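You operate a simulated robot arm through the tools that you are given. There is no shell and no other tool. Be economical: measure what you need, move in short steps, check, and stop when the job is done.

Carry out the task below with a simulated two-armed robot. There is one attempt and no reset: what you move stays moved.

## Task
Pick up the round brush from the top of the assembly table with one hand, pass it to the other hand and put it on the low shelf of the assembly table.
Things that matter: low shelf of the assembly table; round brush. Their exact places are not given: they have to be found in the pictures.

It is judged by the outcome, as a careful person would: the job done as asked, and still so three seconds after it is handed in. It fails if anything else is knocked over, pushed out of place, dropped, spilled or broken.

## Robot
Two 7-joint arms with two-finger parallel grippers on one trunk, on a base that drives. Base frame: it is fixed to the floor where the robot stands at the start and does not move with it; the origin is under the middle of the robot, x ahead of it, y to its left, z up; the surface under the hand at the start is at about z = 86. Lengths are in cm, angles in degrees, forces in N, time in s.
The left shoulder is at the start at [11, 16.9, 146.1], the right one opposite. With the tool pointing down near the work surface each hand reaches from about 42 to 74 cm from the robot's upright axis, wherever it stands, measured 20 degrees to its own side. Places, roughly: low shelf of the assembly table [80, 40, 30]. Payload 1.57 kg a hand.
Tool frame (each hand has its own): the origin (TCP) lies between the finger pads and is the grasp point; the fingertips stand 3 cm ahead of it; z points along the fingers, y is the line along which they close. The gripper opens to 8 cm. The fingers are 1.7 cm wide and 1.2 cm thick; the gripper's body (4 by 8.2 cm) begins 8 cm behind the TCP.
Orientation is that of the tool frame in the base frame, as a unit quaternion [x, y, z, w]. With the fingers straight down and closing along the base's y, the tool's x points along the base's -x, its y along +y and its z along -z.

## Interface
- The arms move only by the tool drive_tool. It takes "left_motion", "right_motion" or both (then of equal length, played together; a hand with none holds still); each is a list of rows, each a list of 7 numbers: the shift along the base's x, y, z in units of 50 mm (1.0 is 50 mm), then the turn, a rotation vector about the base's x, y, z in units of 5 degrees (1.0 is 5 degrees), then the gripper command, from -1 (fully open) to 1 (shut), values between in proportion. In form: [[dx, dy, dz, ax, ay, az, claw], ...]. A call has 1 to 12 rows; each row shifts and turns the commanded pose from where the row before left it. A call with a number of a shift or a turn outside -1 to 1 is refused whole. Rows are played at 5 a second. More than 5 cm and 8.6 degrees between two rows, or a gripper value outside its range, and nothing of the call is played. Where a pose cannot be reached the arm comes as near as it can. A force on the tool above 40 N (or 10 N above the force at the start of the call, whichever is more), or a blocked arm, ends the call early, and 0.2 s more pass. The fingers move at their own pace (about 7.2 cm/s each) and stop on an object; they squeeze with about 43 N. The grip force told is the motor's: it shows also when the fingers shut on nothing. Time passes only in rows, and 0.2 s behind the last, so rows that do not move let the fingers close. The reply holds the time, the measured pose of the TCP, the force on the tool along the base axes, the opening and the grip force, in the units named above and with some noise, with the torque about the TCP (base axes, N m) and any sound that the robot's microphone picked up.
- Cameras (640 x 400 px; columns grow to the right, rows downward): "scene" is now at [14.69, 2.58, 163.38]; the picture's right is [0.35, -0.94, 0.00], its down [-0.79, -0.30, -0.54] and it looks along [0.50, 0.19, -0.84] (base axes); focal length 252 px, centre (320, 200). "left" rides on the left gripper at [7.2, 0.7, -12.2] in its tool frame; the picture's right is [-0.09, 1.00, 0.00], its down [-0.84, -0.08, -0.54] and it looks along [-0.54, -0.05, 0.84] (tool axes); focal length 238 px, centre (320, 200). "right" rides on the right gripper at [7.2, -0.7, -12.2] in its tool frame; the picture's right is [0.09, 1.00, 0.00], its down [-0.84, 0.08, -0.54] and it looks along [-0.54, 0.05, 0.84] (tool axes); focal length 238 px, centre (320, 200).
- camera(camera): a new picture of that camera. The clock stands still meanwhile.
- lift_body(by): slides the trunk up (or, below 0, down) by that many cm; the arms and the scene camera ride with it, the base frame stays. It gives what a move gives, with no picture.
- base_move(legs): drives the robot by 1 to 6 legs, each [ahead, left, turn to the left] in cm, cm and degrees, along the robot's own axes; the way and the turn of a leg run together, so that a leg with both is an arc; at most 150 cm and 180 degrees a leg. The arms and the cameras ride along, it lands a little off, and it stops where it bumps. It gives what a move gives.
- head_to(pan, tilt): turns the head with the scene camera to pan (to the left, within 86 degrees either way) and tilt (down, from -29 to 69), counted from straight ahead of the robot. It gives what a move gives.
- pixel_to_xyz(camera, pixels): for up to 12 pixels [column, row] of the newest picture of that camera ("zoom" is the newest enlarged one), the place [x, y, z] in the base frame of the surface seen there, good to about 0.3 cm. The clock stands still meanwhile.
- enlarge(camera, box): a new picture of the part [left, top, right, bottom] of that camera's present view, enlarged. The clock stands still meanwhile.
- sign_off(): hands the job in; it is judged then, once.

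Go step by step. Measure first, check grasps and placings, and put right what went wrong. The budget is 80 turns and 58 pictures, counting those below and the enlarged ones. Unless the task says otherwise, let go and move clear before handing in, and close with one line.

The tools are called after "Request:" as name(argument=value, ...) on one line, values as JSON. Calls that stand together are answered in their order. drive_tool: Moves the arms, as the interface text tells. Its arguments: {"type":"object","properties":{"left_motion":{"type":"array"},"right_motion":{"type":"array"}},"required":[]} The other tools are called the same way: lift_body (by) slides the trunk up or down; base_move (legs) drives the base; head_to (pan, tilt) turns the head that bears the scene camera; camera (camera) takes a picture; pixel_to_xyz (camera, pixels) gives the place of the surface under pixels of a picture; enlarge (camera, box) takes an enlarged picture of a part of a camera's view; sign_off () hands the job in.

At the start:

```text
clock: 0.0
left_tool_pos: [50.52, 51.3, 119.95]
left_tool_rot: [0.0, 1.0, 0.001, 0.0]
left_ft_force: [0.0, -0.3, -0.1]
left_ft_torque: [0.02, -0.06, -0.01]
left_grip_width: 7.98
left_grasp_force: 0.0
right_tool_pos: [66.6, 0.51, 117.04]
right_tool_rot: [0.0, 1.0, 0.0, 0.0]
right_ft_force: [0.2, 0.5, -0.1]
right_ft_torque: [0.0, 0.0, -0.02]
right_grip_width: 7.98
right_grasp_force: 0.1
trunk travel left (down, up): [-77.5, 11.5]
robot x, y, heading: [0.08, 0.05, -0.1]
head pan, tilt: [20.8, 57.3]
```

scene: 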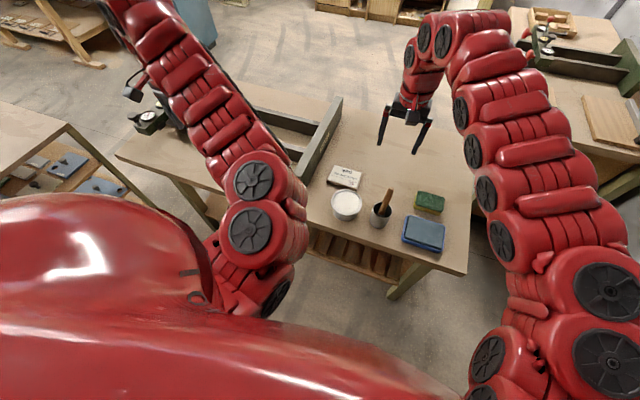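
right: 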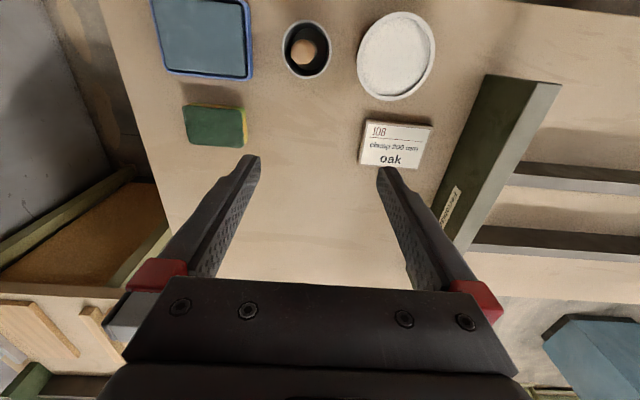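
left: 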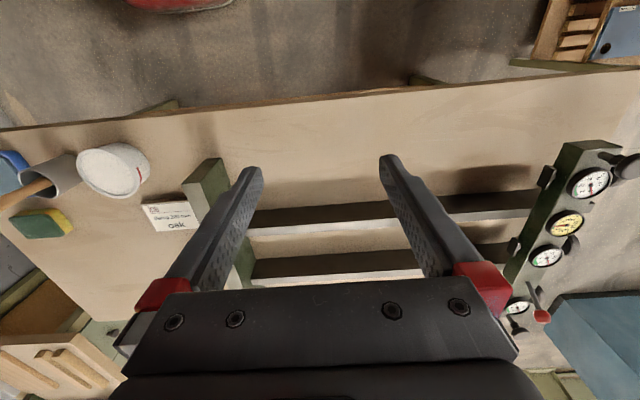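

The scene shows a cup with a wooden stick at (383,210), a white pot, sponge, blue box and a card. I enlarge that area to identify the round brush.

Request:
enlarge(camera="scene", box=[300, 130, 480, 290])

Request:
enlarge(camera="right", box=[140, 0, 460, 200])

Request:
pixel_to_xyz(camera="scene", pixels=[[389, 192], [385, 205], [379, 210], [346, 204], [430, 201], [424, 232], [345, 176], [385, 250], [465, 272], [410, 160], [330, 110], [310, 220]])

```text
2.50 times, centred on (390, 210) of scene
```

zoom: 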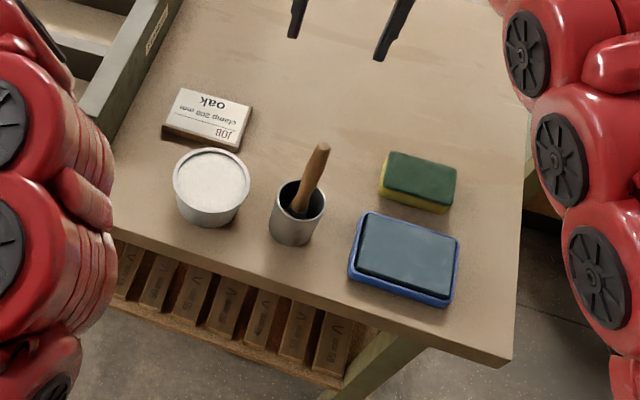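

```text
2.00 times, centred on (300, 100) of right
```

zoom: 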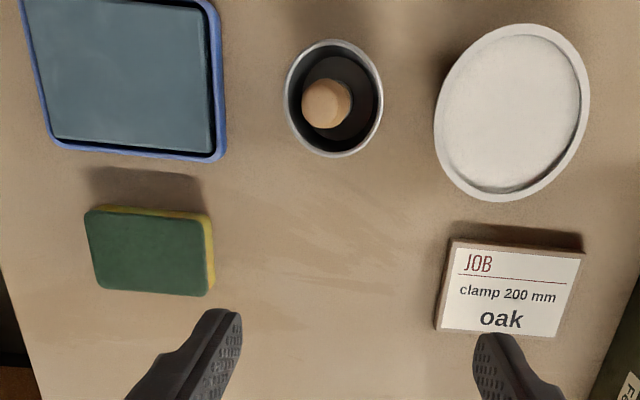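

```text
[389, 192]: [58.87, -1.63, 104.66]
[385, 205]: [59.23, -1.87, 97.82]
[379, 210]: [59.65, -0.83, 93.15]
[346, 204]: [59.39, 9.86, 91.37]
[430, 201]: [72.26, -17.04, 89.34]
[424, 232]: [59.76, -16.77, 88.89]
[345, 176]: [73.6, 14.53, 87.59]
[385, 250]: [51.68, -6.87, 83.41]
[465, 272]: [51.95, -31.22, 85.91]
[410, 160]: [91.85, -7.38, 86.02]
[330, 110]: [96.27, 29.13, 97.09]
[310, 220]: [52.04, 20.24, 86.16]
```

The round brush stands handle up in the cup (zoom (318,150)); handle top at about (58.9,-1.6,104.7). Now I'll check the shelf under the front edge.

Request:
enlarge(camera="scene", box=[280, 200, 440, 300])

Request:
pixel_to_xyz(camera="scene", pixels=[[320, 238], [340, 258], [385, 278], [350, 266], [400, 290], [190, 195], [220, 215], [130, 160], [308, 245], [387, 268], [320, 262]])

```text
4.00 times, centred on (360, 250) of scene
```

zoom: 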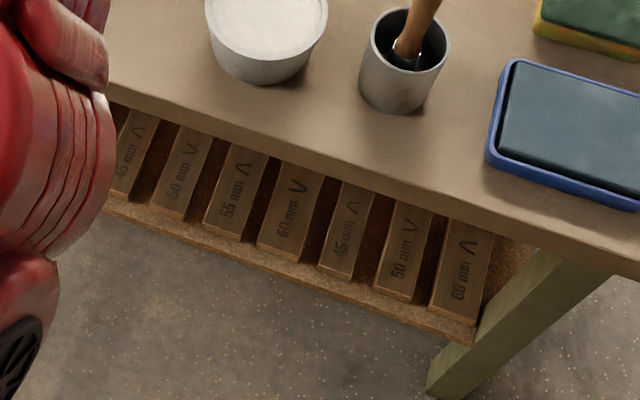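

```text
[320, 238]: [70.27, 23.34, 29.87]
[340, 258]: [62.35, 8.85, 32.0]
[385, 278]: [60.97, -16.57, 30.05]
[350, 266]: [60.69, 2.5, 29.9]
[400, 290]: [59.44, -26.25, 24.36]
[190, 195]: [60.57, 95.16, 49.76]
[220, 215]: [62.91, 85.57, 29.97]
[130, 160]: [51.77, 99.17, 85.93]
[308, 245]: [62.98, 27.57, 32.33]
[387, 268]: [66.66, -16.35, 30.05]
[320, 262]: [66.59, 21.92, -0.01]
```

The low shelf top is at z≈30, front edge x≈60.5, with labelled blocks on its right part. I bring the right hand over the brush handle, tips still above it, and check.

Request:
drive_tool(right_motion=[[-0.7, -0.2, 0, 0, 0, 0, -1], [-0.68, -0.2, -0.4, 0, 0, 0, -1], [0, 0, -0.6, 0, 0, 0, -1], [0, 0, 0, 0, 0, 0, -1]])

Request:
camera(camera="right")

Request:
camera(camera="scene")

```text
clock: 1.0
left_tool_pos: [50.46, 51.15, 120.1]
left_tool_rot: [0.0, 1.0, 0.001, 0.0]
left_ft_force: [-0.5, 0.2, 0.4]
left_ft_torque: [0.03, -0.02, -0.02]
left_grip_width: 7.99
left_grasp_force: 0.0
right_tool_pos: [61.51, -1.16, 112.95]
right_tool_rot: [0.001, 1.0, -0.001, 0.0]
right_ft_force: [0.5, 0.4, -0.1]
right_ft_torque: [0.0, -0.01, 0.0]
right_grip_width: 8.0
right_grasp_force: 0.1
right hand out of reach, approached as far as the arm can: row 2
trunk travel left (down, up): [-77.5, 11.5]
robot x, y, heading: [-0.02, 0.29, -0.1]
head pan, tilt: [20.8, 57.3]
```

```text
51 pictures are left
```

right: 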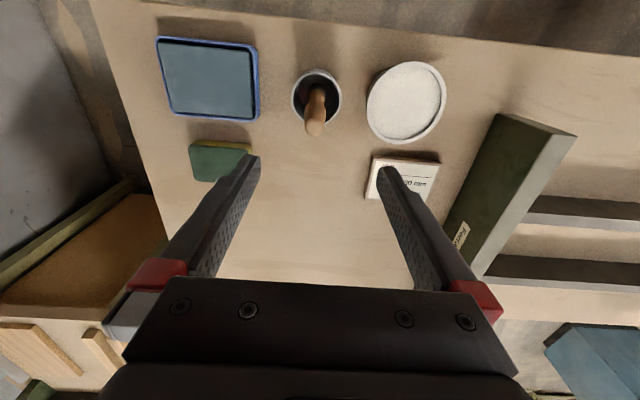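

```text
50 pictures are left
```

scene: 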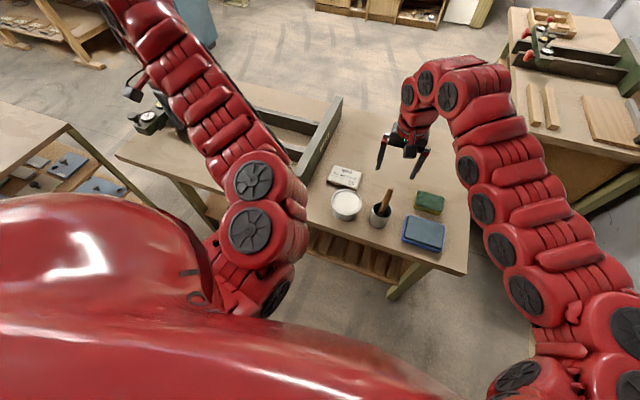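

The brush tip is seen at (314,128) between the fingers; the move in stopped at x=61.5 near a reach limit. I measure the handle and try the remaining shift.

Request:
pixel_to_xyz(camera="right", pixels=[[314, 128], [316, 118], [317, 100], [317, 90], [294, 95], [340, 95]])

Request:
drive_tool(right_motion=[[-0.4, 0, 0, 0, 0, 0, -1], [0, 0, 0, 0, 0, 0, -1]])

```text
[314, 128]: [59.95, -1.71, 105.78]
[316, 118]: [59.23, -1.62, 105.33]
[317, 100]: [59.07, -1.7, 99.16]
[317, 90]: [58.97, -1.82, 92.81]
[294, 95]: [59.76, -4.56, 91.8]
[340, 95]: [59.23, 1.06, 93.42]
```

```text
clock: 1.6
left_tool_pos: [50.43, 51.22, 120.08]
left_tool_rot: [0.0, 1.0, 0.0, 0.0]
left_ft_force: [0.9, -0.1, 0.0]
left_ft_torque: [0.0, 0.01, 0.01]
left_grip_width: 8.02
left_grasp_force: 0.0
right_tool_pos: [61.52, -1.15, 113.02]
right_tool_rot: [0.0, 1.0, -0.001, 0.0]
right_ft_force: [-0.2, 0.2, -0.6]
right_ft_torque: [-0.02, 0.0, 0.0]
right_grip_width: 8.01
right_grasp_force: 0.1
right hand out of reach, approached as far as the arm can: row 1
trunk travel left (down, up): [-77.5, 11.5]
robot x, y, heading: [0.13, 0.5, 0.0]
head pan, tilt: [20.8, 57.3]
```

The handle axis is about (59.8,-1.7), top z≈105.8; the arm is at its inner limit. I back the base 10 cm.

Request:
base_move(legs=[[-10, 0, 0]])

```text
clock: 2.8
left_tool_pos: [40.55, 51.36, 119.95]
left_tool_rot: [0.0, 1.0, 0.001, 0.0]
left_ft_force: [0.4, -0.5, -0.6]
left_ft_torque: [-0.01, 0.02, 0.03]
left_grip_width: 7.97
left_grasp_force: 0.1
right_tool_pos: [51.67, -1.01, 113.06]
right_tool_rot: [0.0, 1.0, 0.0, -0.001]
right_ft_force: [0.0, -0.6, -0.5]
right_ft_torque: [-0.02, 0.01, 0.0]
right_grip_width: 7.98
right_grasp_force: 0.0
trunk travel left (down, up): [-77.5, 11.5]
robot x, y, heading: [-9.74, -0.06, -0.2]
head pan, tilt: [20.8, 57.3]
```

I move the hand over the handle at height and confirm before descending.

Request:
drive_tool(right_motion=[[0.8, -0.07, 0, 0, 0, 0, -1], [0.82, -0.07, 0, 0, 0, 0, -1], [0, 0, 0, 0, 0, 0, -1]])

Request:
camera(camera="right")

```text
clock: 3.5
left_tool_pos: [40.32, 51.15, 120.1]
left_tool_rot: [0.0, 1.0, 0.002, 0.001]
left_ft_force: [0.6, 0.2, 0.2]
left_ft_torque: [0.02, 0.01, 0.02]
left_grip_width: 8.0
left_grasp_force: 0.1
right_tool_pos: [59.55, -1.72, 112.86]
right_tool_rot: [0.001, 1.0, 0.001, 0.0]
right_ft_force: [0.0, 0.3, 0.3]
right_ft_torque: [0.01, -0.03, 0.0]
right_grip_width: 7.99
right_grasp_force: 0.0
trunk travel left (down, up): [-77.5, 11.5]
robot x, y, heading: [-10.3, -0.04, 0.2]
head pan, tilt: [20.8, 57.3]
```

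```text
49 pictures are left
```

right: 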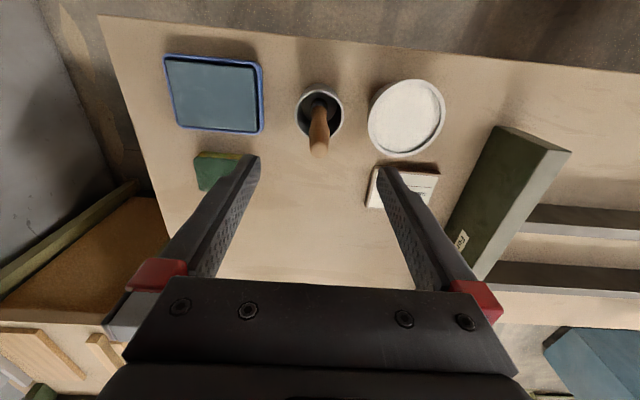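

The tip (319,150) sits between the fingertips. Descend to z≈102 and close.

Request:
drive_tool(right_motion=[[0.05, 0, -0.8, 0, 0, 0, -1], [0, 0, -0.8, 0, 0, 0, -1], [0, 0, -0.56, 0, 0, 0, -1], [0, 0, 0, 0, 0, 0, -1], [0, 0, 0, 0, 0, 0, 1], [0, 0, 0, 0, 0, 0, 1], [0, 0, 0, 0, 0, 0, 1], [0, 0, 0, 0, 0, 0, 1]])

Request:
camera(camera="right")

```text
clock: 5.3
left_tool_pos: [40.58, 51.35, 119.92]
left_tool_rot: [0.0, 1.0, 0.001, 0.0]
left_ft_force: [-0.3, -0.4, -0.1]
left_ft_torque: [0.0, -0.03, 0.01]
left_grip_width: 8.01
left_grasp_force: 0.1
right_tool_pos: [59.93, -1.67, 102.08]
right_tool_rot: [0.0, 1.0, 0.0, -0.001]
right_ft_force: [1.3, 0.3, 1.5]
right_ft_torque: [-0.02, -0.02, 0.01]
right_grip_width: 1.98
right_grasp_force: 33.3
trunk travel left (down, up): [-77.5, 11.5]
robot x, y, heading: [-9.97, 0.1, -0.0]
head pan, tilt: [20.8, 57.3]
```

```text
48 pictures are left
```

right: 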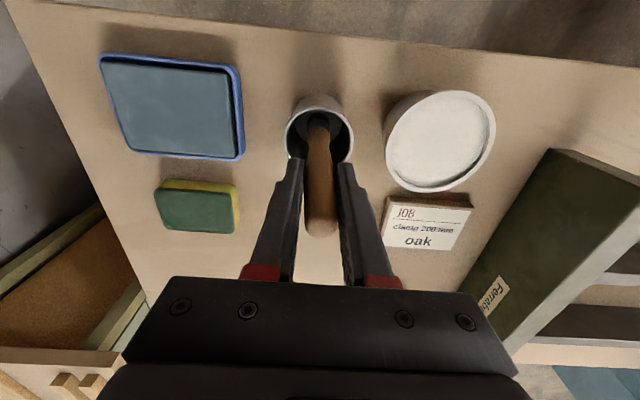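

Gripped at width 1.98 on the handle. Lift straight up, first slowly, and check.

Request:
drive_tool(right_motion=[[0, 0, 0.3, 0, 0, 0, 1], [0, 0, 0.5, 0, 0, 0, 1], [0, 0, 0.7, 0, 0, 0, 1], [0, 0, 0.8, 0, 0, 0, 1], [0, 0, 0.8, 0, 0, 0, 1], [0, 0, 0.8, 0, 0, 0, 1], [0, 0, 0, 0, 0, 0, 1]])

Request:
camera(camera="scene")

```text
clock: 7.0
left_tool_pos: [40.51, 51.25, 120.06]
left_tool_rot: [0.0, 1.0, 0.001, 0.0]
left_ft_force: [0.2, -0.1, 0.4]
left_ft_torque: [0.01, -0.01, 0.01]
left_grip_width: 8.01
left_grasp_force: 0.0
right_tool_pos: [59.72, -1.71, 120.64]
right_tool_rot: [0.0, 1.0, 0.0, -0.001]
right_ft_force: [-0.3, -0.2, -0.3]
right_ft_torque: [0.02, 0.01, 0.02]
right_grip_width: 2.0
right_grasp_force: 33.6
right hand out of reach, approached as far as the arm can: row 6
trunk travel left (down, up): [-77.5, 11.5]
robot x, y, heading: [-10.12, 0.13, 0.0]
head pan, tilt: [20.8, 57.3]
```

```text
47 pictures are left
```

scene: 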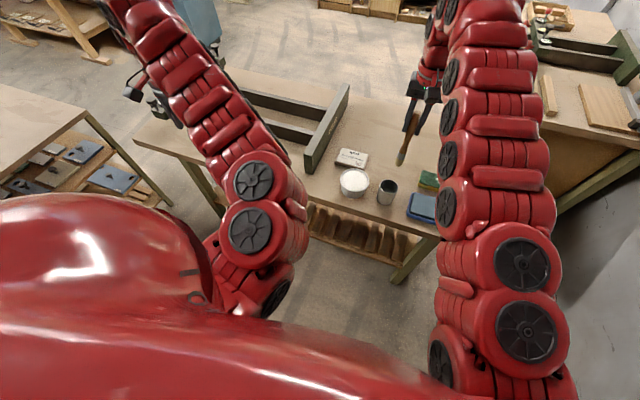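

The brush is out; the cup stayed upright at (388,192). I zoom on the held brush for its geometry.

Request:
enlarge(camera="scene", box=[340, 60, 500, 220])

Request:
pixel_to_xyz(camera="scene", pixels=[[400, 163], [401, 158], [404, 150], [408, 135], [411, 122], [413, 112]])

```text
2.50 times, centred on (420, 140) of scene
```

zoom: 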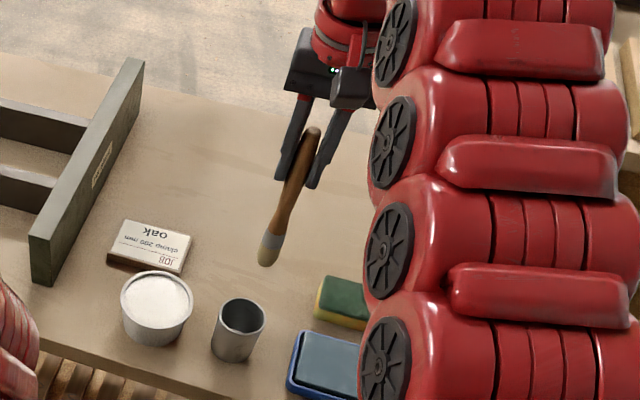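

```text
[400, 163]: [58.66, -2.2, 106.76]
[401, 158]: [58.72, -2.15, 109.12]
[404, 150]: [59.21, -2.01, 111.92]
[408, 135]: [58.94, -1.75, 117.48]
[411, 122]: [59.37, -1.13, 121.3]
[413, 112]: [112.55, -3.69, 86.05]
```

The brush is about 18.5 cm long, head down at z≈106, 2 cm thick. I turn the right hand 90° about x so that the brush points left, for the handover.

Request:
drive_tool(right_motion=[[0, -0.1, 0, 1, 0, 0, 1], [0, -0.1, 0, 1, 0, 0, 1], [0, -0.1, 0, 1, 0, 0, 1], [0, -0.1, 0, 1, 0, 0, 1], [0, -0.1, 0, 1, 0, 0, 1], [0, -0.1, 0, 1, 0, 0, 1], [0, -0.1, 0, 1, 0, 0, 1], [0, -0.1, 0, 1, 0, 0, 1], [0, -0.1, 0, 1, 0, 0, 1], [0, -0.1, 0, 1, 0, 0, 1], [0, 0, 0, 1, 0, 0, 1], [0, 0, 0, 1, 0, 0, 1]])

Request:
drive_tool(right_motion=[[0, 0, 0, 1, 0, 0, 1], [0, 0, 0, 1, 0, 0, 1], [0, 0, 0, 1, 0, 0, 1], [0, 0, 0, 1, 0, 0, 1], [0, 0, 0, 1, 0, 0, 1], [0, 0, 0, 1, 0, 0, 1], [0, 0, 0, 0, 0, 0, 1]])

Request:
camera(camera="scene")

```text
clock: 9.6
left_tool_pos: [40.54, 51.28, 120.04]
left_tool_rot: [-0.001, 1.0, 0.001, 0.0]
left_ft_force: [-0.1, -0.5, 0.2]
left_ft_torque: [0.0, -0.03, 0.01]
left_grip_width: 8.01
left_grasp_force: 0.0
right_tool_pos: [59.71, -6.79, 120.7]
right_tool_rot: [0.0, 0.865, 0.501, 0.001]
right_ft_force: [0.3, -0.4, -1.3]
right_ft_torque: [-0.02, -0.01, -0.04]
right_grip_width: 2.0
right_grasp_force: 34.4
trunk travel left (down, up): [-77.5, 11.5]
robot x, y, heading: [-9.91, -0.22, 0.3]
head pan, tilt: [20.8, 57.3]
```

```text
clock: 11.2
left_tool_pos: [40.59, 51.32, 120.04]
left_tool_rot: [-0.001, 1.0, 0.0, 0.0]
left_ft_force: [-1.1, 0.5, 0.5]
left_ft_torque: [-0.01, -0.05, -0.02]
left_grip_width: 8.02
left_grasp_force: 0.0
right_tool_pos: [59.47, -6.53, 120.76]
right_tool_rot: [0.0, 0.707, 0.708, 0.0]
right_ft_force: [-0.9, -0.7, -0.5]
right_ft_torque: [0.02, 0.01, 0.0]
right_grip_width: 2.0
right_grasp_force: 33.6
right hand out of reach, approached as far as the arm can: row 6
trunk travel left (down, up): [-77.5, 11.5]
robot x, y, heading: [-9.93, 0.27, -0.0]
head pan, tilt: [20.8, 57.3]
```

```text
45 pictures are left
```

scene: 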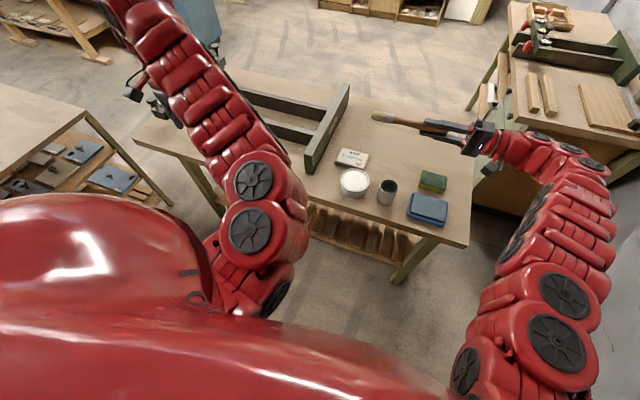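

The brush is horizontal, pointing left at z≈120.7. I turn the left hand (yaw −90°) while bringing it nearer, and lower the right a bit.

Request:
drive_tool(left_motion=[[0, -0.2, 0, 0, 0, -1, -1], [0, -0.2, 0, 0, 0, -1, -1], [0, -0.2, 0, 0, 0, -1, -1], [0, -0.2, 0, 0, 0, -1, -1], [0, -0.2, 0, 0, 0, -1, -1], [0, -0.2, 0, 0, 0, -1, -1], [0, -0.2, 0, 0, 0, -1, -1], [0, -0.2, 0, 0, 0, -1, -1], [0, -0.2, 0, 0, 0, -1, -1], [0, -0.2, 0, 0, 0, -1, -1], [0, -0.2, 0, 0, 0, -1, -1], [0, -0.2, 0, 0, 0, -1, -1]], right_motion=[[0, 0.1, -0.15, 0, 0, 0, 1], [0, 0.1, -0.15, 0, 0, 0, 1], [0, 0.1, -0.15, 0, 0, 0, 1], [0, 0.1, -0.15, 0, 0, 0, 1], [0, 0.1, -0.15, 0, 0, 0, 1], [0, 0.1, -0.15, 0, 0, 0, 1], [0, 0.1, -0.15, 0, 0, 0, 1], [0, 0.1, -0.15, 0, 0, 0, 1], [0, 0.1, -0.15, 0, 0, 0, 1], [0, 0.1, -0.15, 0, 0, 0, 1], [0, 0.1, -0.15, 0, 0, 0, 1], [0, 0.1, -0.15, 0, 0, 0, 1]])

Request:
drive_tool(left_motion=[[0.2, -0.2, 0, 0, 0, -1, -1], [0.2, -0.2, 0, 0, 0, -1, -1], [0.2, -0.2, 0, 0, 0, -1, -1], [0.2, -0.2, 0, 0, 0, -1, -1], [0.2, -0.2, 0, 0, 0, -1, -1], [0.2, -0.2, 0, 0, 0, -1, -1], [0, 0, 0, 0, 0, 0, -1]])

```text
clock: 13.8
left_tool_pos: [45.54, 42.31, 119.46]
left_tool_rot: [0.501, 0.866, -0.001, 0.0]
left_ft_force: [-0.1, 0.2, 0.1]
left_ft_torque: [0.03, 0.0, 0.0]
left_grip_width: 8.0
left_grasp_force: 0.1
left hand out of reach, approached as far as the arm can: row 2, 3, 4, 5, 6, 7, 8, 9, 10, 11, 12
right_tool_pos: [58.54, -0.75, 113.06]
right_tool_rot: [0.0, 0.707, 0.708, -0.001]
right_ft_force: [0.4, -0.7, -0.6]
right_ft_torque: [-0.03, 0.03, 0.01]
right_grip_width: 2.0
right_grasp_force: 34.0
right hand out of reach, approached as far as the arm can: row 5, 7, 10
trunk travel left (down, up): [-77.5, 11.5]
robot x, y, heading: [-10.01, -0.18, -0.1]
head pan, tilt: [20.8, 57.3]
```

```text
clock: 15.3
left_tool_pos: [51.15, 36.37, 119.41]
left_tool_rot: [0.707, 0.707, 0.0, 0.001]
left_ft_force: [0.0, -0.2, -1.0]
left_ft_torque: [-0.01, -0.02, 0.01]
left_grip_width: 8.03
left_grasp_force: 0.0
right_tool_pos: [58.48, -0.85, 113.08]
right_tool_rot: [0.0, 0.707, 0.707, 0.0]
right_ft_force: [0.6, -0.2, 0.9]
right_ft_torque: [-0.04, 0.02, -0.05]
right_grip_width: 1.99
right_grasp_force: 33.9
trunk travel left (down, up): [-77.5, 11.5]
robot x, y, heading: [-9.89, -0.06, 0.1]
head pan, tilt: [20.8, 57.3]
```

Yaw is done. Now pitch the left hand by −40° about y while going toward the pre-grasp point behind and above the brush.

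Request:
drive_tool(left_motion=[[0, -0.2, 0.1, 0, -1, 0, -1], [0, -0.3, 0.1, 0, -1, 0, -1], [0, -0.3, 0.1, 0, -1, 0, -1], [0, -0.3, 0.1, 0, -1, 0, -1], [0, -0.3, 0.1, 0, -1, 0, -1], [0, -0.3, 0.1, 0, -1, 0, -1], [0, -0.3, 0, 0, -1, 0, -1], [0, -0.3, 0, 0, -1, 0, -1], [0, -0.4, 0, 0, 0, 0, -1], [0, 0, 0, 0, 0, 0, -1]])

Request:
camera(camera="scene")

Request:
camera(camera="left")

```text
clock: 17.6
left_tool_pos: [54.16, 34.58, 123.99]
left_tool_rot: [0.702, 0.7, 0.09, 0.093]
left_ft_force: [-0.1, -0.5, -0.3]
left_ft_torque: [-0.01, 0.03, 0.01]
left_grip_width: 7.99
left_grasp_force: 0.0
left hand out of reach, approached as far as the arm can: row 2, 3, 4, 5, 6, 7, 8
right_tool_pos: [58.52, -0.76, 113.2]
right_tool_rot: [0.001, 0.707, 0.707, -0.001]
right_ft_force: [-0.8, 0.7, 0.1]
right_ft_torque: [-0.04, 0.01, 0.04]
right_grip_width: 2.0
right_grasp_force: 33.5
trunk travel left (down, up): [-77.5, 11.5]
robot x, y, heading: [-9.99, 0.06, -0.2]
head pan, tilt: [20.8, 57.3]
```

```text
44 pictures are left
```

scene: 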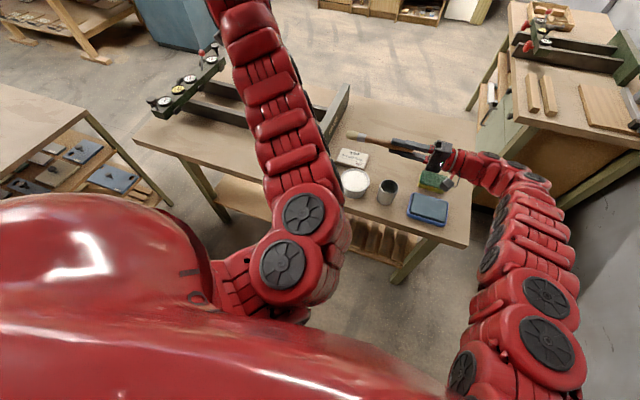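

```text
43 pictures are left
```

left: 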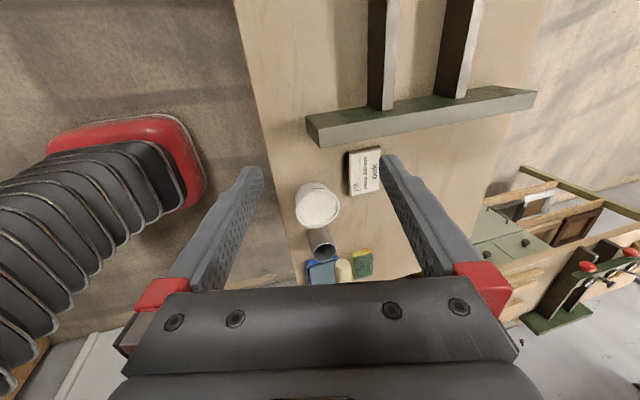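

The left arm is too folded here. I raise the trunk and will work lower and farther ahead.

Request:
lift_body(by=11)

Request:
drive_tool(left_motion=[[0.3, 0, -0.3, 0, 0, 0, -1], [0.3, 0, -0.3, 0, 0, 0, -1], [0, 0, -0.3, 0, 0, 0, -1], [0, 0, -0.3, 0, 0, 0, -1], [0, 0, -0.3, 0, 0, 0, -1], [0, 0, -0.3, 0, 0, 0, -1]], right_motion=[[0.25, 0, -0.6, 0, 0, 0, 1], [0.25, 0, -0.6, 0, 0, 0, 1], [0.25, 0, -0.6, 0, 0, 0, 1], [0.25, 0, -0.6, 0, 0, 0, 1], [0.25, 0, -0.6, 0, 0, 0, 1], [0.1, 0, -0.6, 0, 0, 0, 1]])

```text
clock: 19.0
left_tool_pos: [54.16, 34.49, 135.0]
left_tool_rot: [0.702, 0.7, 0.091, 0.092]
left_ft_force: [-0.4, 0.1, 0.2]
left_ft_torque: [0.01, -0.01, 0.01]
left_grip_width: 8.01
left_grasp_force: 0.1
right_tool_pos: [58.59, -0.75, 124.15]
right_tool_rot: [0.001, 0.707, 0.707, 0.0]
right_ft_force: [0.1, 0.4, -0.3]
right_ft_torque: [-0.02, -0.01, 0.0]
right_grip_width: 2.0
right_grasp_force: 33.8
trunk travel left (down, up): [-88.5, 0.5]
robot x, y, heading: [-10.35, -0.08, 0.4]
head pan, tilt: [20.8, 57.3]
```

```text
clock: 20.4
left_tool_pos: [57.08, 34.67, 125.77]
left_tool_rot: [0.703, 0.7, 0.09, 0.092]
left_ft_force: [0.7, -0.4, 0.9]
left_ft_torque: [0.01, -0.01, 0.01]
left_grip_width: 8.03
left_grasp_force: 0.1
right_tool_pos: [54.75, 0.95, 116.16]
right_tool_rot: [-0.001, 0.707, 0.707, 0.0]
right_ft_force: [-1.0, -0.3, -0.4]
right_ft_torque: [-0.04, 0.0, 0.01]
right_grip_width: 2.0
right_grasp_force: 33.7
right hand out of reach, approached as far as the arm can: row 1, 2, 3, 4, 5, 6
trunk travel left (down, up): [-88.5, 0.5]
robot x, y, heading: [-10.08, 0.09, 0.1]
head pan, tilt: [20.8, 57.3]
```

The right hand's wrist limits it when low. I'll back off 20 cm, lower the trunk, then extend both arms farther ahead and higher relative to the shoulders.

Request:
base_move(legs=[[-22, 0, 0]])

Request:
lift_body(by=-25)

Request:
drive_tool(left_motion=[[0.5, 0, 0.4, 0, 0, 0, -1], [0.5, 0, 0.4, 0, 0, 0, -1], [0.5, 0, 0.4, 0, 0, 0, -1], [0.5, 0, 0.4, 0, 0, 0, -1]], right_motion=[[0.7, 0, 0.7, 0, 0, 0, 1], [0.7, 0, 0.7, 0, 0, 0, 1], [0.7, 0, 0.7, 0, 0, 0, 1], [0.6, 0, 0.7, 0, 0, 0, 1]])

```text
clock: 22.1
left_tool_pos: [35.27, 34.4, 125.74]
left_tool_rot: [0.703, 0.699, 0.091, 0.091]
left_ft_force: [-0.6, 0.6, -0.2]
left_ft_torque: [0.0, 0.04, 0.0]
left_grip_width: 8.0
left_grasp_force: 0.1
right_tool_pos: [32.74, 0.86, 115.98]
right_tool_rot: [0.001, 0.708, 0.707, -0.001]
right_ft_force: [0.9, 0.4, -0.3]
right_ft_torque: [-0.02, 0.02, 0.03]
right_grip_width: 1.99
right_grasp_force: 33.6
trunk travel left (down, up): [-88.5, 0.5]
robot x, y, heading: [-31.92, 0.34, 0.2]
head pan, tilt: [20.8, 57.3]
```

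```text
clock: 24.6
left_tool_pos: [35.08, 34.48, 101.01]
left_tool_rot: [0.704, 0.699, 0.091, 0.092]
left_ft_force: [0.7, 0.1, -0.6]
left_ft_torque: [0.0, 0.03, -0.01]
left_grip_width: 8.03
left_grasp_force: 0.1
right_tool_pos: [32.56, 0.98, 91.05]
right_tool_rot: [0.001, 0.707, 0.707, 0.0]
right_ft_force: [-0.4, 0.0, -1.2]
right_ft_torque: [-0.04, -0.02, 0.02]
right_grip_width: 2.0
right_grasp_force: 33.6
trunk travel left (down, up): [-63.5, 25.5]
robot x, y, heading: [-32.53, 0.13, -0.4]
head pan, tilt: [20.8, 57.3]
```

```text
clock: 25.6
left_tool_pos: [43.53, 34.43, 107.42]
left_tool_rot: [0.704, 0.699, 0.091, 0.091]
left_ft_force: [-0.7, -0.1, 0.7]
left_ft_torque: [-0.01, 0.02, 0.0]
left_grip_width: 7.99
left_grasp_force: 0.1
left hand out of reach, approached as far as the arm can: row 4
right_tool_pos: [37.69, 2.4, 103.62]
right_tool_rot: [0.0, 0.708, 0.707, 0.001]
right_ft_force: [-0.7, -0.5, -0.6]
right_ft_torque: [-0.03, 0.02, 0.0]
right_grip_width: 2.0
right_grasp_force: 33.9
right hand out of reach, approached as far as the arm can: row 1, 2, 3, 4
trunk travel left (down, up): [-63.5, 25.5]
robot x, y, heading: [-32.34, 0.09, -0.4]
head pan, tilt: [20.8, 57.3]
```

Side-reaching limits both arms, so I switch: both hands tilt inward 45°. Right goes back to 45° and the left undoes its pitch, staying apart for now.

Request:
drive_tool(left_motion=[[-0.2, 0, 0, 0, 1, 0, -1], [-0.2, 0, 0, 0, 1, 0, -1], [-0.2, 0, 0, 0, 1, 0, -1], [-0.2, 0, 0, -1, 0, 0, -1], [-0.2, 0, 0, -1, 0, 0, -1], [0, 0, 0, -1, 0, 0, -1], [0, 0, 0, -1, 0, 0, -1], [0, 0, 0, -1, 0, 0, -1], [0, 0, 0, -1, 0, 0, -1], [0, 0, 0, -1, 0, 0, -1], [0, 0, 0, -1, 0, 0, -1], [0, 0, 0, -1, 0, 0, -1]], right_motion=[[0, -0.15, 0, -1, 0, 0, 1], [0, -0.15, 0, -1, 0, 0, 1], [0, -0.15, 0, -1, 0, 0, 1], [0, -0.15, 0, -1, 0, 0, 1], [0, -0.15, 0, -1, 0, 0, 1], [0, -0.15, 0, -1, 0, 0, 1], [0, -0.15, 0, -1, 0, 0, 1], [0, -0.15, 0, -1, 0, 0, 1], [0, 0, 0, -1, 0, 0, 1], [0, 0, 0, 0, 0, 0, 1], [0, 0, 0, 0, 0, 0, 1], [0, 0, 0, 0, 0, 0, 1]])

Request:
camera(camera="scene")

```text
clock: 28.2
left_tool_pos: [32.55, 31.76, 104.55]
left_tool_rot: [0.648, 0.659, -0.252, 0.289]
left_ft_force: [-0.1, 0.5, -0.7]
left_ft_torque: [-0.03, 0.0, 0.0]
left_grip_width: 7.98
left_grasp_force: 0.0
left hand out of reach, approached as far as the arm can: row 1, 2, 3, 4, 6, 8, 9, 11, 12
right_tool_pos: [37.89, -3.53, 103.79]
right_tool_rot: [0.0, 0.924, 0.382, 0.0]
right_ft_force: [-1.3, -0.1, -0.2]
right_ft_torque: [-0.04, 0.0, 0.0]
right_grip_width: 2.0
right_grasp_force: 33.7
trunk travel left (down, up): [-63.5, 25.5]
robot x, y, heading: [-32.11, 0.22, -0.2]
head pan, tilt: [20.8, 57.3]
```

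```text
42 pictures are left
```

scene: 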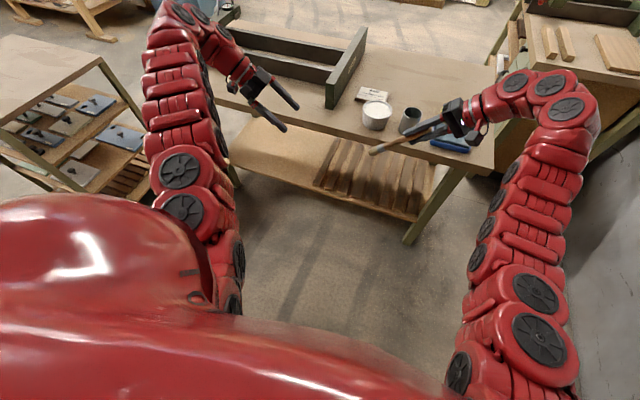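

Both hands now tilt inward 45°, with the brush head at (375,150). I bring the left hand to a point 9 cm short of the grip spot.

Request:
drive_tool(left_motion=[[0.5, -0.5, 0, 0, 0, 0, -1], [0.5, -0.7, 0, 0, 0, 0, -1], [0.1, -0.8, 0, 0, 0, 0, -1], [0, -0.9, 0, 0, 0, 0, -1], [0, -0.9, 0, 0, 0, 0, -1], [0, -0.9, 0.05, 0, 0, 0, -1], [0, 0, 0, 0, 0, 0, -1]])

Request:
camera(camera="scene")

Request:
camera(camera="left")

```text
clock: 29.8
left_tool_pos: [36.23, 8.54, 104.59]
left_tool_rot: [0.646, 0.661, -0.25, 0.29]
left_ft_force: [0.3, 0.5, -0.1]
left_ft_torque: [0.02, 0.0, 0.0]
left_grip_width: 8.0
left_grasp_force: 0.1
left hand out of reach, approached as far as the arm can: row 1, 2
right_tool_pos: [37.71, -3.69, 103.72]
right_tool_rot: [0.001, 0.924, 0.383, 0.0]
right_ft_force: [-0.1, 0.0, 0.6]
right_ft_torque: [-0.02, 0.0, 0.01]
right_grip_width: 2.0
right_grasp_force: 34.1
trunk travel left (down, up): [-63.5, 25.5]
robot x, y, heading: [-32.42, 0.03, -0.1]
head pan, tilt: [20.8, 57.3]
```

```text
41 pictures are left
```

scene: 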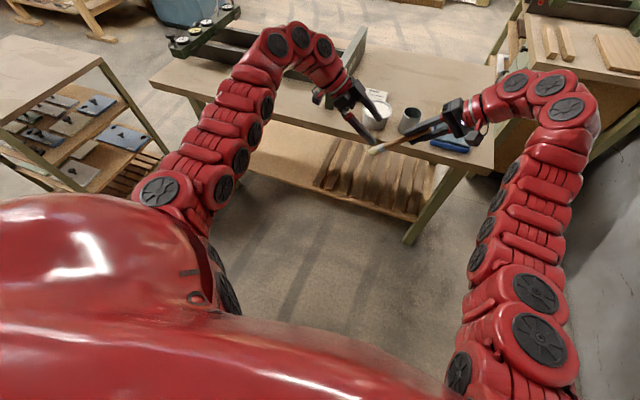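

```text
40 pictures are left
```

left: 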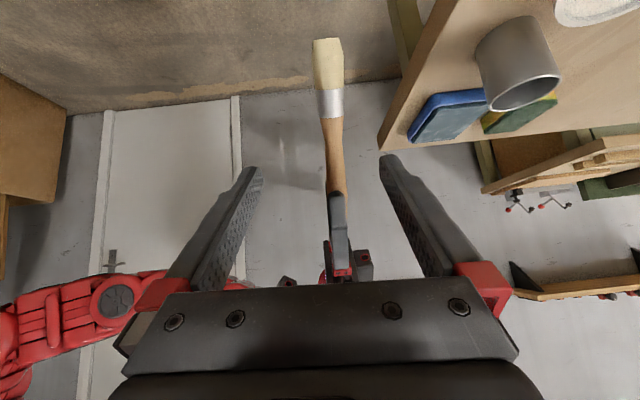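

The brush is between the open left fingers (handle (335,150), ferrule (330,105)). I measure its axis.

Request:
pixel_to_xyz(camera="left", pixels=[[328, 50], [330, 102], [333, 130], [335, 155], [337, 185]])

```text
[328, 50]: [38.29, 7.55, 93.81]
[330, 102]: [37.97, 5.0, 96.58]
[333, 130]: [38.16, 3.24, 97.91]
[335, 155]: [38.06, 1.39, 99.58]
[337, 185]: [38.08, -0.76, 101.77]
```

Axis at the grip spot ≈ (38.0,1.8,98.2). I advance the left hand to it and close, with the right still holding.

Request:
drive_tool(left_motion=[[0.36, 0, 0, 0, 0, 0, -1], [0, -0.4, -0.4, 0, 0, 0, -1], [0, -0.4, -0.4, 0, 0, 0, -1], [0, -0.4, -0.36, 0, 0, 0, -1], [0, 0, 0, 0, 0, 0, -1]])

Request:
camera(camera="left")

```text
clock: 31.0
left_tool_pos: [38.15, 2.69, 98.69]
left_tool_rot: [0.647, 0.66, -0.25, 0.289]
left_ft_force: [-0.3, 0.2, 0.2]
left_ft_torque: [0.0, -0.02, -0.01]
left_grip_width: 7.98
left_grasp_force: 0.0
right_tool_pos: [37.72, -3.67, 103.58]
right_tool_rot: [0.0, 0.924, 0.382, 0.0]
right_ft_force: [-0.1, -0.6, -0.5]
right_ft_torque: [-0.02, 0.03, 0.0]
right_grip_width: 2.0
right_grasp_force: 33.5
trunk travel left (down, up): [-63.5, 25.5]
robot x, y, heading: [-31.93, 0.03, -0.0]
head pan, tilt: [20.8, 57.3]
```

```text
39 pictures are left
```

left: 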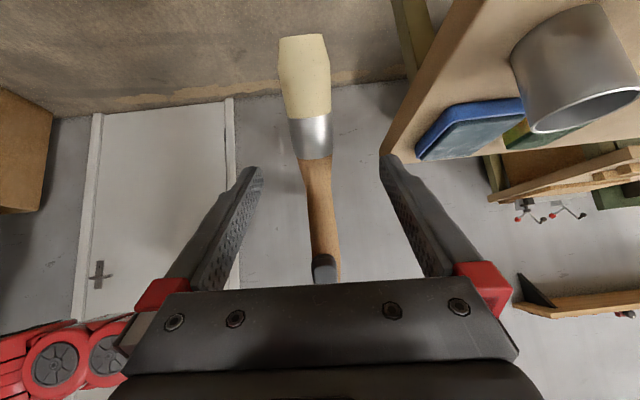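

Well centred on the handle. Close the left hand.

Request:
drive_tool(left_motion=[[0, 0, 0, 0, 0, 0, 1], [0, 0, 0, 0, 0, 0, 1], [0, 0, 0, 0, 0, 0, 1], [0, 0, 0, 0, 0, 0, 1]])

Request:
camera(camera="left")

```text
clock: 32.0
left_tool_pos: [38.09, 2.49, 98.67]
left_tool_rot: [0.648, 0.659, -0.25, 0.288]
left_ft_force: [-10.6, -0.4, 1.5]
left_ft_torque: [-0.1, 0.06, 0.02]
left_grip_width: 1.73
left_grasp_force: 32.4
right_tool_pos: [37.8, -3.79, 103.67]
right_tool_rot: [0.0, 0.924, 0.383, 0.001]
right_ft_force: [11.9, -0.2, -2.6]
right_ft_torque: [-0.06, -0.59, -0.66]
right_grip_width: 2.0
right_grasp_force: 33.6
trunk travel left (down, up): [-63.5, 25.5]
robot x, y, heading: [-32.23, -0.18, 0.1]
head pan, tilt: [20.8, 57.3]
```

```text
38 pictures are left
```

left: 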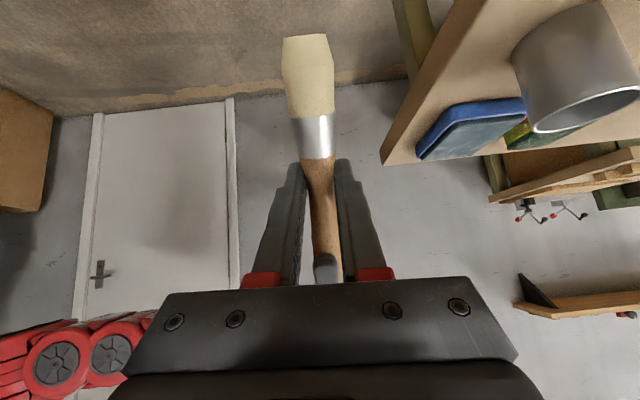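

Both hands hold it (left width 1.73). I open the right and withdraw it back along its fingers.

Request:
drive_tool(right_motion=[[0, 0, 0, 0, 0, 0, -0.2], [0, 0, 0, 0, 0, 0, -0.3], [0, 0, 0, 0, 0, 0, -0.3], [0, -0.4, 0.4, 0, 0, 0, -0.3], [0, -0.6, 0.6, 0, 0, 0, -0.3], [0, -0.7, 0.5, 0, 0, 0, -0.3], [0, -0.9, 0.2, 0, 0, 0, -0.3], [0, -0.9, 0, 0, 0, 0, -0.3], [0, -0.9, 0, 0, 0, 0, -0.3]])

Request:
camera(camera="scene")

Request:
camera(camera="left")

```text
clock: 34.0
left_tool_pos: [37.99, 2.47, 98.81]
left_tool_rot: [0.647, 0.661, -0.248, 0.289]
left_ft_force: [-0.5, -0.4, 0.2]
left_ft_torque: [0.02, -0.02, 0.03]
left_grip_width: 1.71
left_grasp_force: 32.1
right_tool_pos: [34.9, -20.66, 113.26]
right_tool_rot: [0.0, 0.923, 0.385, 0.0]
right_ft_force: [-0.2, -1.0, 0.7]
right_ft_torque: [0.05, -0.02, -0.01]
right_grip_width: 5.17
right_grasp_force: 0.1
right hand out of reach, approached as far as the arm can: row 7, 8, 9
trunk travel left (down, up): [-63.5, 25.5]
robot x, y, heading: [-31.86, 0.24, -0.2]
head pan, tilt: [20.8, 57.3]
```

```text
37 pictures are left
```

scene: 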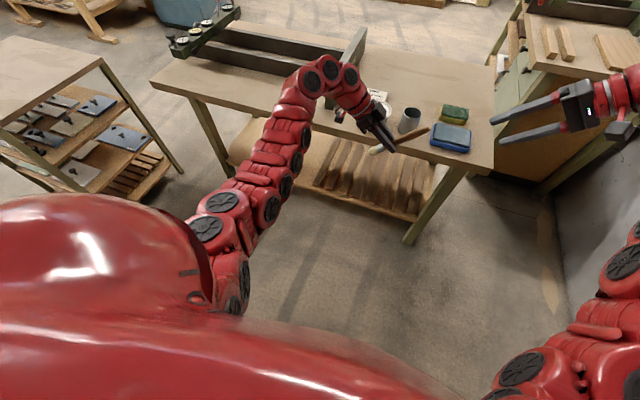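

```text
36 pictures are left
```

left: 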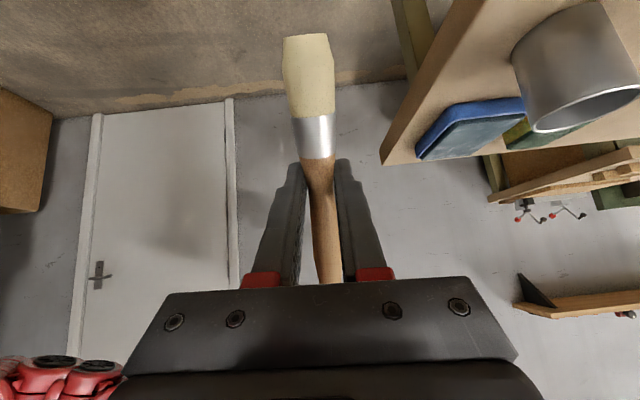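

Handover succeeded; only the left holds the brush. I rotate the left hand so the brush is level along y, moving left.

Request:
drive_tool(left_motion=[[0, 0.5, 0.1, 1, 0, 0, 1], [0, 0.5, 0.1, 1, 0, 0, 1], [0, 0.5, 0.1, 1, 0, 0, 1], [0, 0.5, 0.1, 1, 0, 0, 1], [0, 0.5, 0, 1, 0, 0, 1], [0, 0.5, 0, 1, 0, 0, 1], [0, 0.5, 0, 1, 0, 0, 1], [0, 0.5, 0, 1, 0, 0, 1], [0, 0.5, 0, 1, 0, 0, 1], [0, 0, 0, 0, 0, 0, 1]])

Request:
camera(camera="scene")

Request:
pixel_to_xyz(camera="scene", pixels=[[270, 150], [310, 165], [245, 152], [330, 130], [200, 100], [170, 82], [455, 180], [410, 235]])

```text
clock: 36.2
left_tool_pos: [38.28, 25.01, 100.61]
left_tool_rot: [0.709, 0.705, 0.021, 0.019]
left_ft_force: [-0.5, 0.9, -0.7]
left_ft_torque: [0.02, -0.01, 0.03]
left_grip_width: 1.73
left_grasp_force: 32.1
right_tool_pos: [34.96, -20.49, 113.24]
right_tool_rot: [0.0, 0.924, 0.382, 0.0]
right_ft_force: [0.3, 0.5, -0.2]
right_ft_torque: [0.02, -0.01, 0.01]
right_grip_width: 5.21
right_grasp_force: 0.0
trunk travel left (down, up): [-63.5, 25.5]
robot x, y, heading: [-32.05, 0.29, -0.1]
head pan, tilt: [20.8, 57.3]
```

```text
35 pictures are left
```

scene: 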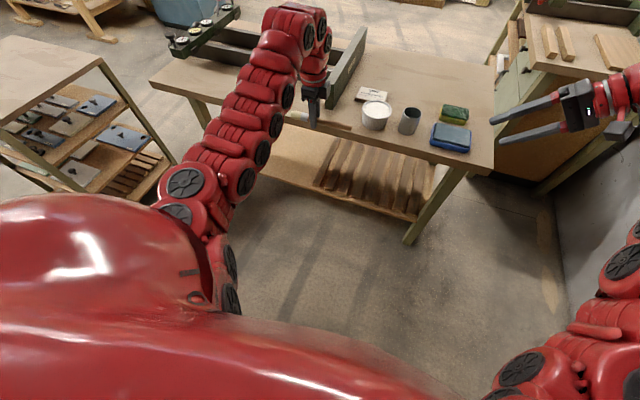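

```text
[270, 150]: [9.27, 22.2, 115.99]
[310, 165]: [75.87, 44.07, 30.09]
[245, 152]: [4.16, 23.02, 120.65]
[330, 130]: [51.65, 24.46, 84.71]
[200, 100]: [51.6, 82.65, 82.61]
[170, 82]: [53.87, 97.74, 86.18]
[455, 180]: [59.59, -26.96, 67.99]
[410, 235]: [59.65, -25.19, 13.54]
```

I measure the left arm's profile to see whether it will pass beneath the tabletop.

Request:
pixel_to_xyz(camera="scene", pixels=[[290, 8], [285, 22], [268, 45], [262, 75], [240, 105], [225, 140], [195, 170], [185, 185], [312, 60], [312, 15], [230, 180], [285, 150]])

```text
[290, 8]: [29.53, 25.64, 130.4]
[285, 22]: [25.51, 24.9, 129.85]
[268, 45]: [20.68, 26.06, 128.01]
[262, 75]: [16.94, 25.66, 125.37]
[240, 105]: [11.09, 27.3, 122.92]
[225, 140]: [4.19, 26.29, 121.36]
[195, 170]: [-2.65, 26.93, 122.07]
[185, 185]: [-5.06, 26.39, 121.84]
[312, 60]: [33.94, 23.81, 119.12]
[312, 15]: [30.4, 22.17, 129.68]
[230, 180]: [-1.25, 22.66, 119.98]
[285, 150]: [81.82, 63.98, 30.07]
```

The arm's top is only ~30 cm above the TCP, so with the trunk down it fits under the tabletop with the hand pointing down. I tuck the right hand low and back, and measure the surroundings on the left.

Request:
drive_tool(right_motion=[[-0.2, -0.1, -0.4, -1, 0, 0, 0], [-0.3, -0.1, -0.5, -1, 0, 0, 0], [-0.3, -0.1, -0.5, -1, 0, 0, 0], [-0.4, -0.1, -0.6, -1, 0, 0, 0], [-0.4, -0.1, -0.6, -1, 0, 0, 0], [-0.5, -0.1, -0.6, -1, 0, 0, 0], [-0.5, -0.1, -0.6, -1, 0, 0, 0], [-0.5, -0.1, -0.6, -1, 0, 0, 0], [-0.5, -0.1, -0.6, -1, 0, 0, 0], [-0.4, 0, 0, 0, 0, 0, 0], [0, 0, 0, 0, 0, 0, 0]])

Request:
pixel_to_xyz(camera="scene", pixels=[[175, 160], [98, 58], [60, 80], [150, 205], [20, 170], [318, 185], [350, 143], [240, 170], [310, 125], [205, 110], [238, 140]])

Request:
enlarge(camera="scene", box=[200, 60, 440, 230])

```text
clock: 38.6
left_tool_pos: [38.15, 24.96, 100.62]
left_tool_rot: [0.709, 0.705, 0.021, 0.019]
left_ft_force: [-1.2, 0.7, 0.1]
left_ft_torque: [-0.02, -0.01, -0.01]
left_grip_width: 1.75
left_grasp_force: 32.0
right_tool_pos: [28.44, -22.45, 102.04]
right_tool_rot: [0.0, 0.979, 0.202, 0.001]
right_ft_force: [0.4, 0.2, 0.6]
right_ft_torque: [0.0, 0.01, 0.0]
right_grip_width: 4.02
right_grasp_force: 0.0
right hand out of reach, approached as far as the arm can: row 5, 6, 7, 8, 9, 10
trunk travel left (down, up): [-63.5, 25.5]
robot x, y, heading: [-31.85, -0.02, -0.3]
head pan, tilt: [20.8, 57.3]
```

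```text
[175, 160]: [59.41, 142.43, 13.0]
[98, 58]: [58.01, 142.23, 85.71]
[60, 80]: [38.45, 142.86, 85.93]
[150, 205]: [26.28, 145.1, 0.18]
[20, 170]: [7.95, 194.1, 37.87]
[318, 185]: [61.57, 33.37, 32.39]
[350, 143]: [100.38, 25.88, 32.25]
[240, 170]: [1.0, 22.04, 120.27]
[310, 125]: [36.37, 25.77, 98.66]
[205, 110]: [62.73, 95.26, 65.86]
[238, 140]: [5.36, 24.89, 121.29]
```

```text
2.35 times, centred on (320, 145) of scene
```

zoom: 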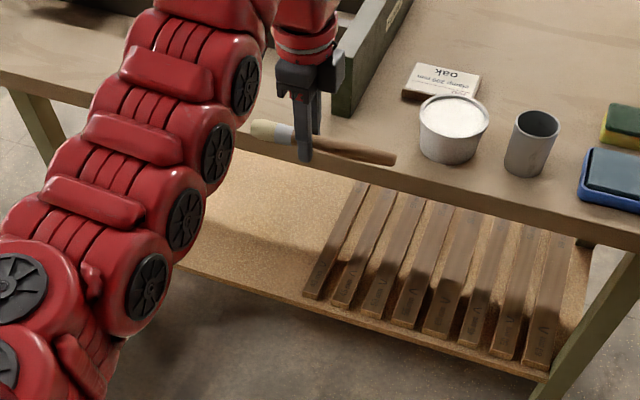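

The free shelf space is y≈37–90; the space to the left is clear. The right hand needs tucking more: first straighten and go down, then back.

Request:
drive_tool(right_motion=[[0.2, -0.2, -0.6, -1, 0, 0, 0], [0.2, -0.2, -0.6, -1, 0, 0, 0], [0, -0.2, -0.8, -1, 0, 0, 0], [0, -0.2, -0.8, -1, 0, 0, 0], [0, 0, -0.8, -0.6, 0, 0, 0], [0, 0, -0.8, 0, 0, 0, 0], [-0.4, 0, -0.4, 0, 0, 0, 0], [-0.6, 0, 0, 0, 0, 0, 0], [-0.6, 0, 0, 0, 0, 0, 0], [-0.6, 0, 0, 0, 0, 0, 0], [0, 0, 0, 0, 0, 0, 0]])

```text
clock: 41.0
left_tool_pos: [38.23, 25.03, 100.49]
left_tool_rot: [0.709, 0.705, 0.021, 0.018]
left_ft_force: [0.6, -0.7, -1.3]
left_ft_torque: [0.02, 0.0, 0.0]
left_grip_width: 1.73
left_grasp_force: 32.3
right_tool_pos: [19.4, -27.27, 78.97]
right_tool_rot: [0.0, 1.0, 0.002, -0.001]
right_ft_force: [-0.7, -0.8, -0.5]
right_ft_torque: [-0.01, -0.02, 0.0]
right_grip_width: 3.97
right_grasp_force: 0.1
right hand out of reach, approached as far as the arm can: row 3, 4
trunk travel left (down, up): [-63.5, 25.5]
robot x, y, heading: [-32.11, -0.24, -0.0]
head pan, tilt: [20.8, 57.3]
```

The right hand is tucked at 51 cm from the axis. I shift left 31 cm, lower the trunk 60 cm while clear of the table (left hand x=38), then check.

Request:
base_move(legs=[[0, 31, 0]])

Request:
lift_body(by=-58)

Request:
head_to(pan=15, tilt=35)

Request:
camera(camera="scene")

```text
clock: 43.1
left_tool_pos: [38.24, 56.11, 100.45]
left_tool_rot: [0.709, 0.705, 0.022, 0.019]
left_ft_force: [-0.1, -0.6, -0.5]
left_ft_torque: [0.02, 0.01, 0.02]
left_grip_width: 1.73
left_grasp_force: 31.7
right_tool_pos: [19.63, 3.98, 78.94]
right_tool_rot: [0.001, 1.0, 0.002, 0.001]
right_ft_force: [0.2, 0.2, -0.4]
right_ft_torque: [0.02, 0.0, 0.01]
right_grip_width: 4.0
right_grasp_force: 0.1
trunk travel left (down, up): [-63.5, 25.5]
robot x, y, heading: [-32.16, 31.48, -0.1]
head pan, tilt: [20.8, 57.3]
```

```text
refused: -58 is not a number from -40 to 40
```

```text
clock: 44.0
left_tool_pos: [38.37, 56.03, 100.52]
left_tool_rot: [0.709, 0.705, 0.022, 0.019]
left_ft_force: [-0.1, -1.2, -0.6]
left_ft_torque: [0.0, 0.0, -0.02]
left_grip_width: 1.73
left_grasp_force: 32.5
right_tool_pos: [19.56, 3.88, 79.0]
right_tool_rot: [0.001, 1.0, 0.002, 0.0]
right_ft_force: [0.0, 0.4, -0.2]
right_ft_torque: [0.0, 0.02, 0.02]
right_grip_width: 4.0
right_grasp_force: 0.0
trunk travel left (down, up): [-63.5, 25.5]
robot x, y, heading: [-31.84, 30.99, -0.4]
head pan, tilt: [15.0, 35.0]
```

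```text
33 pictures are left
```

scene: 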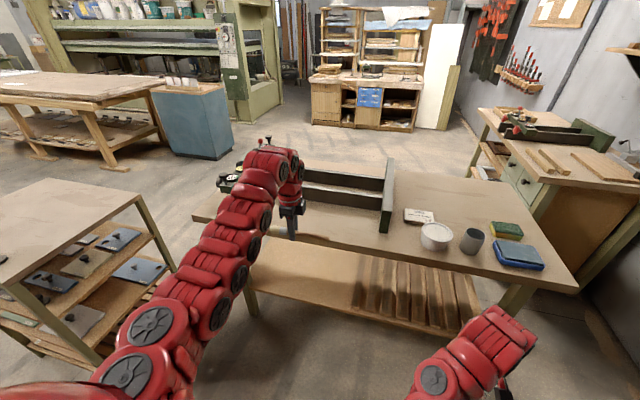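

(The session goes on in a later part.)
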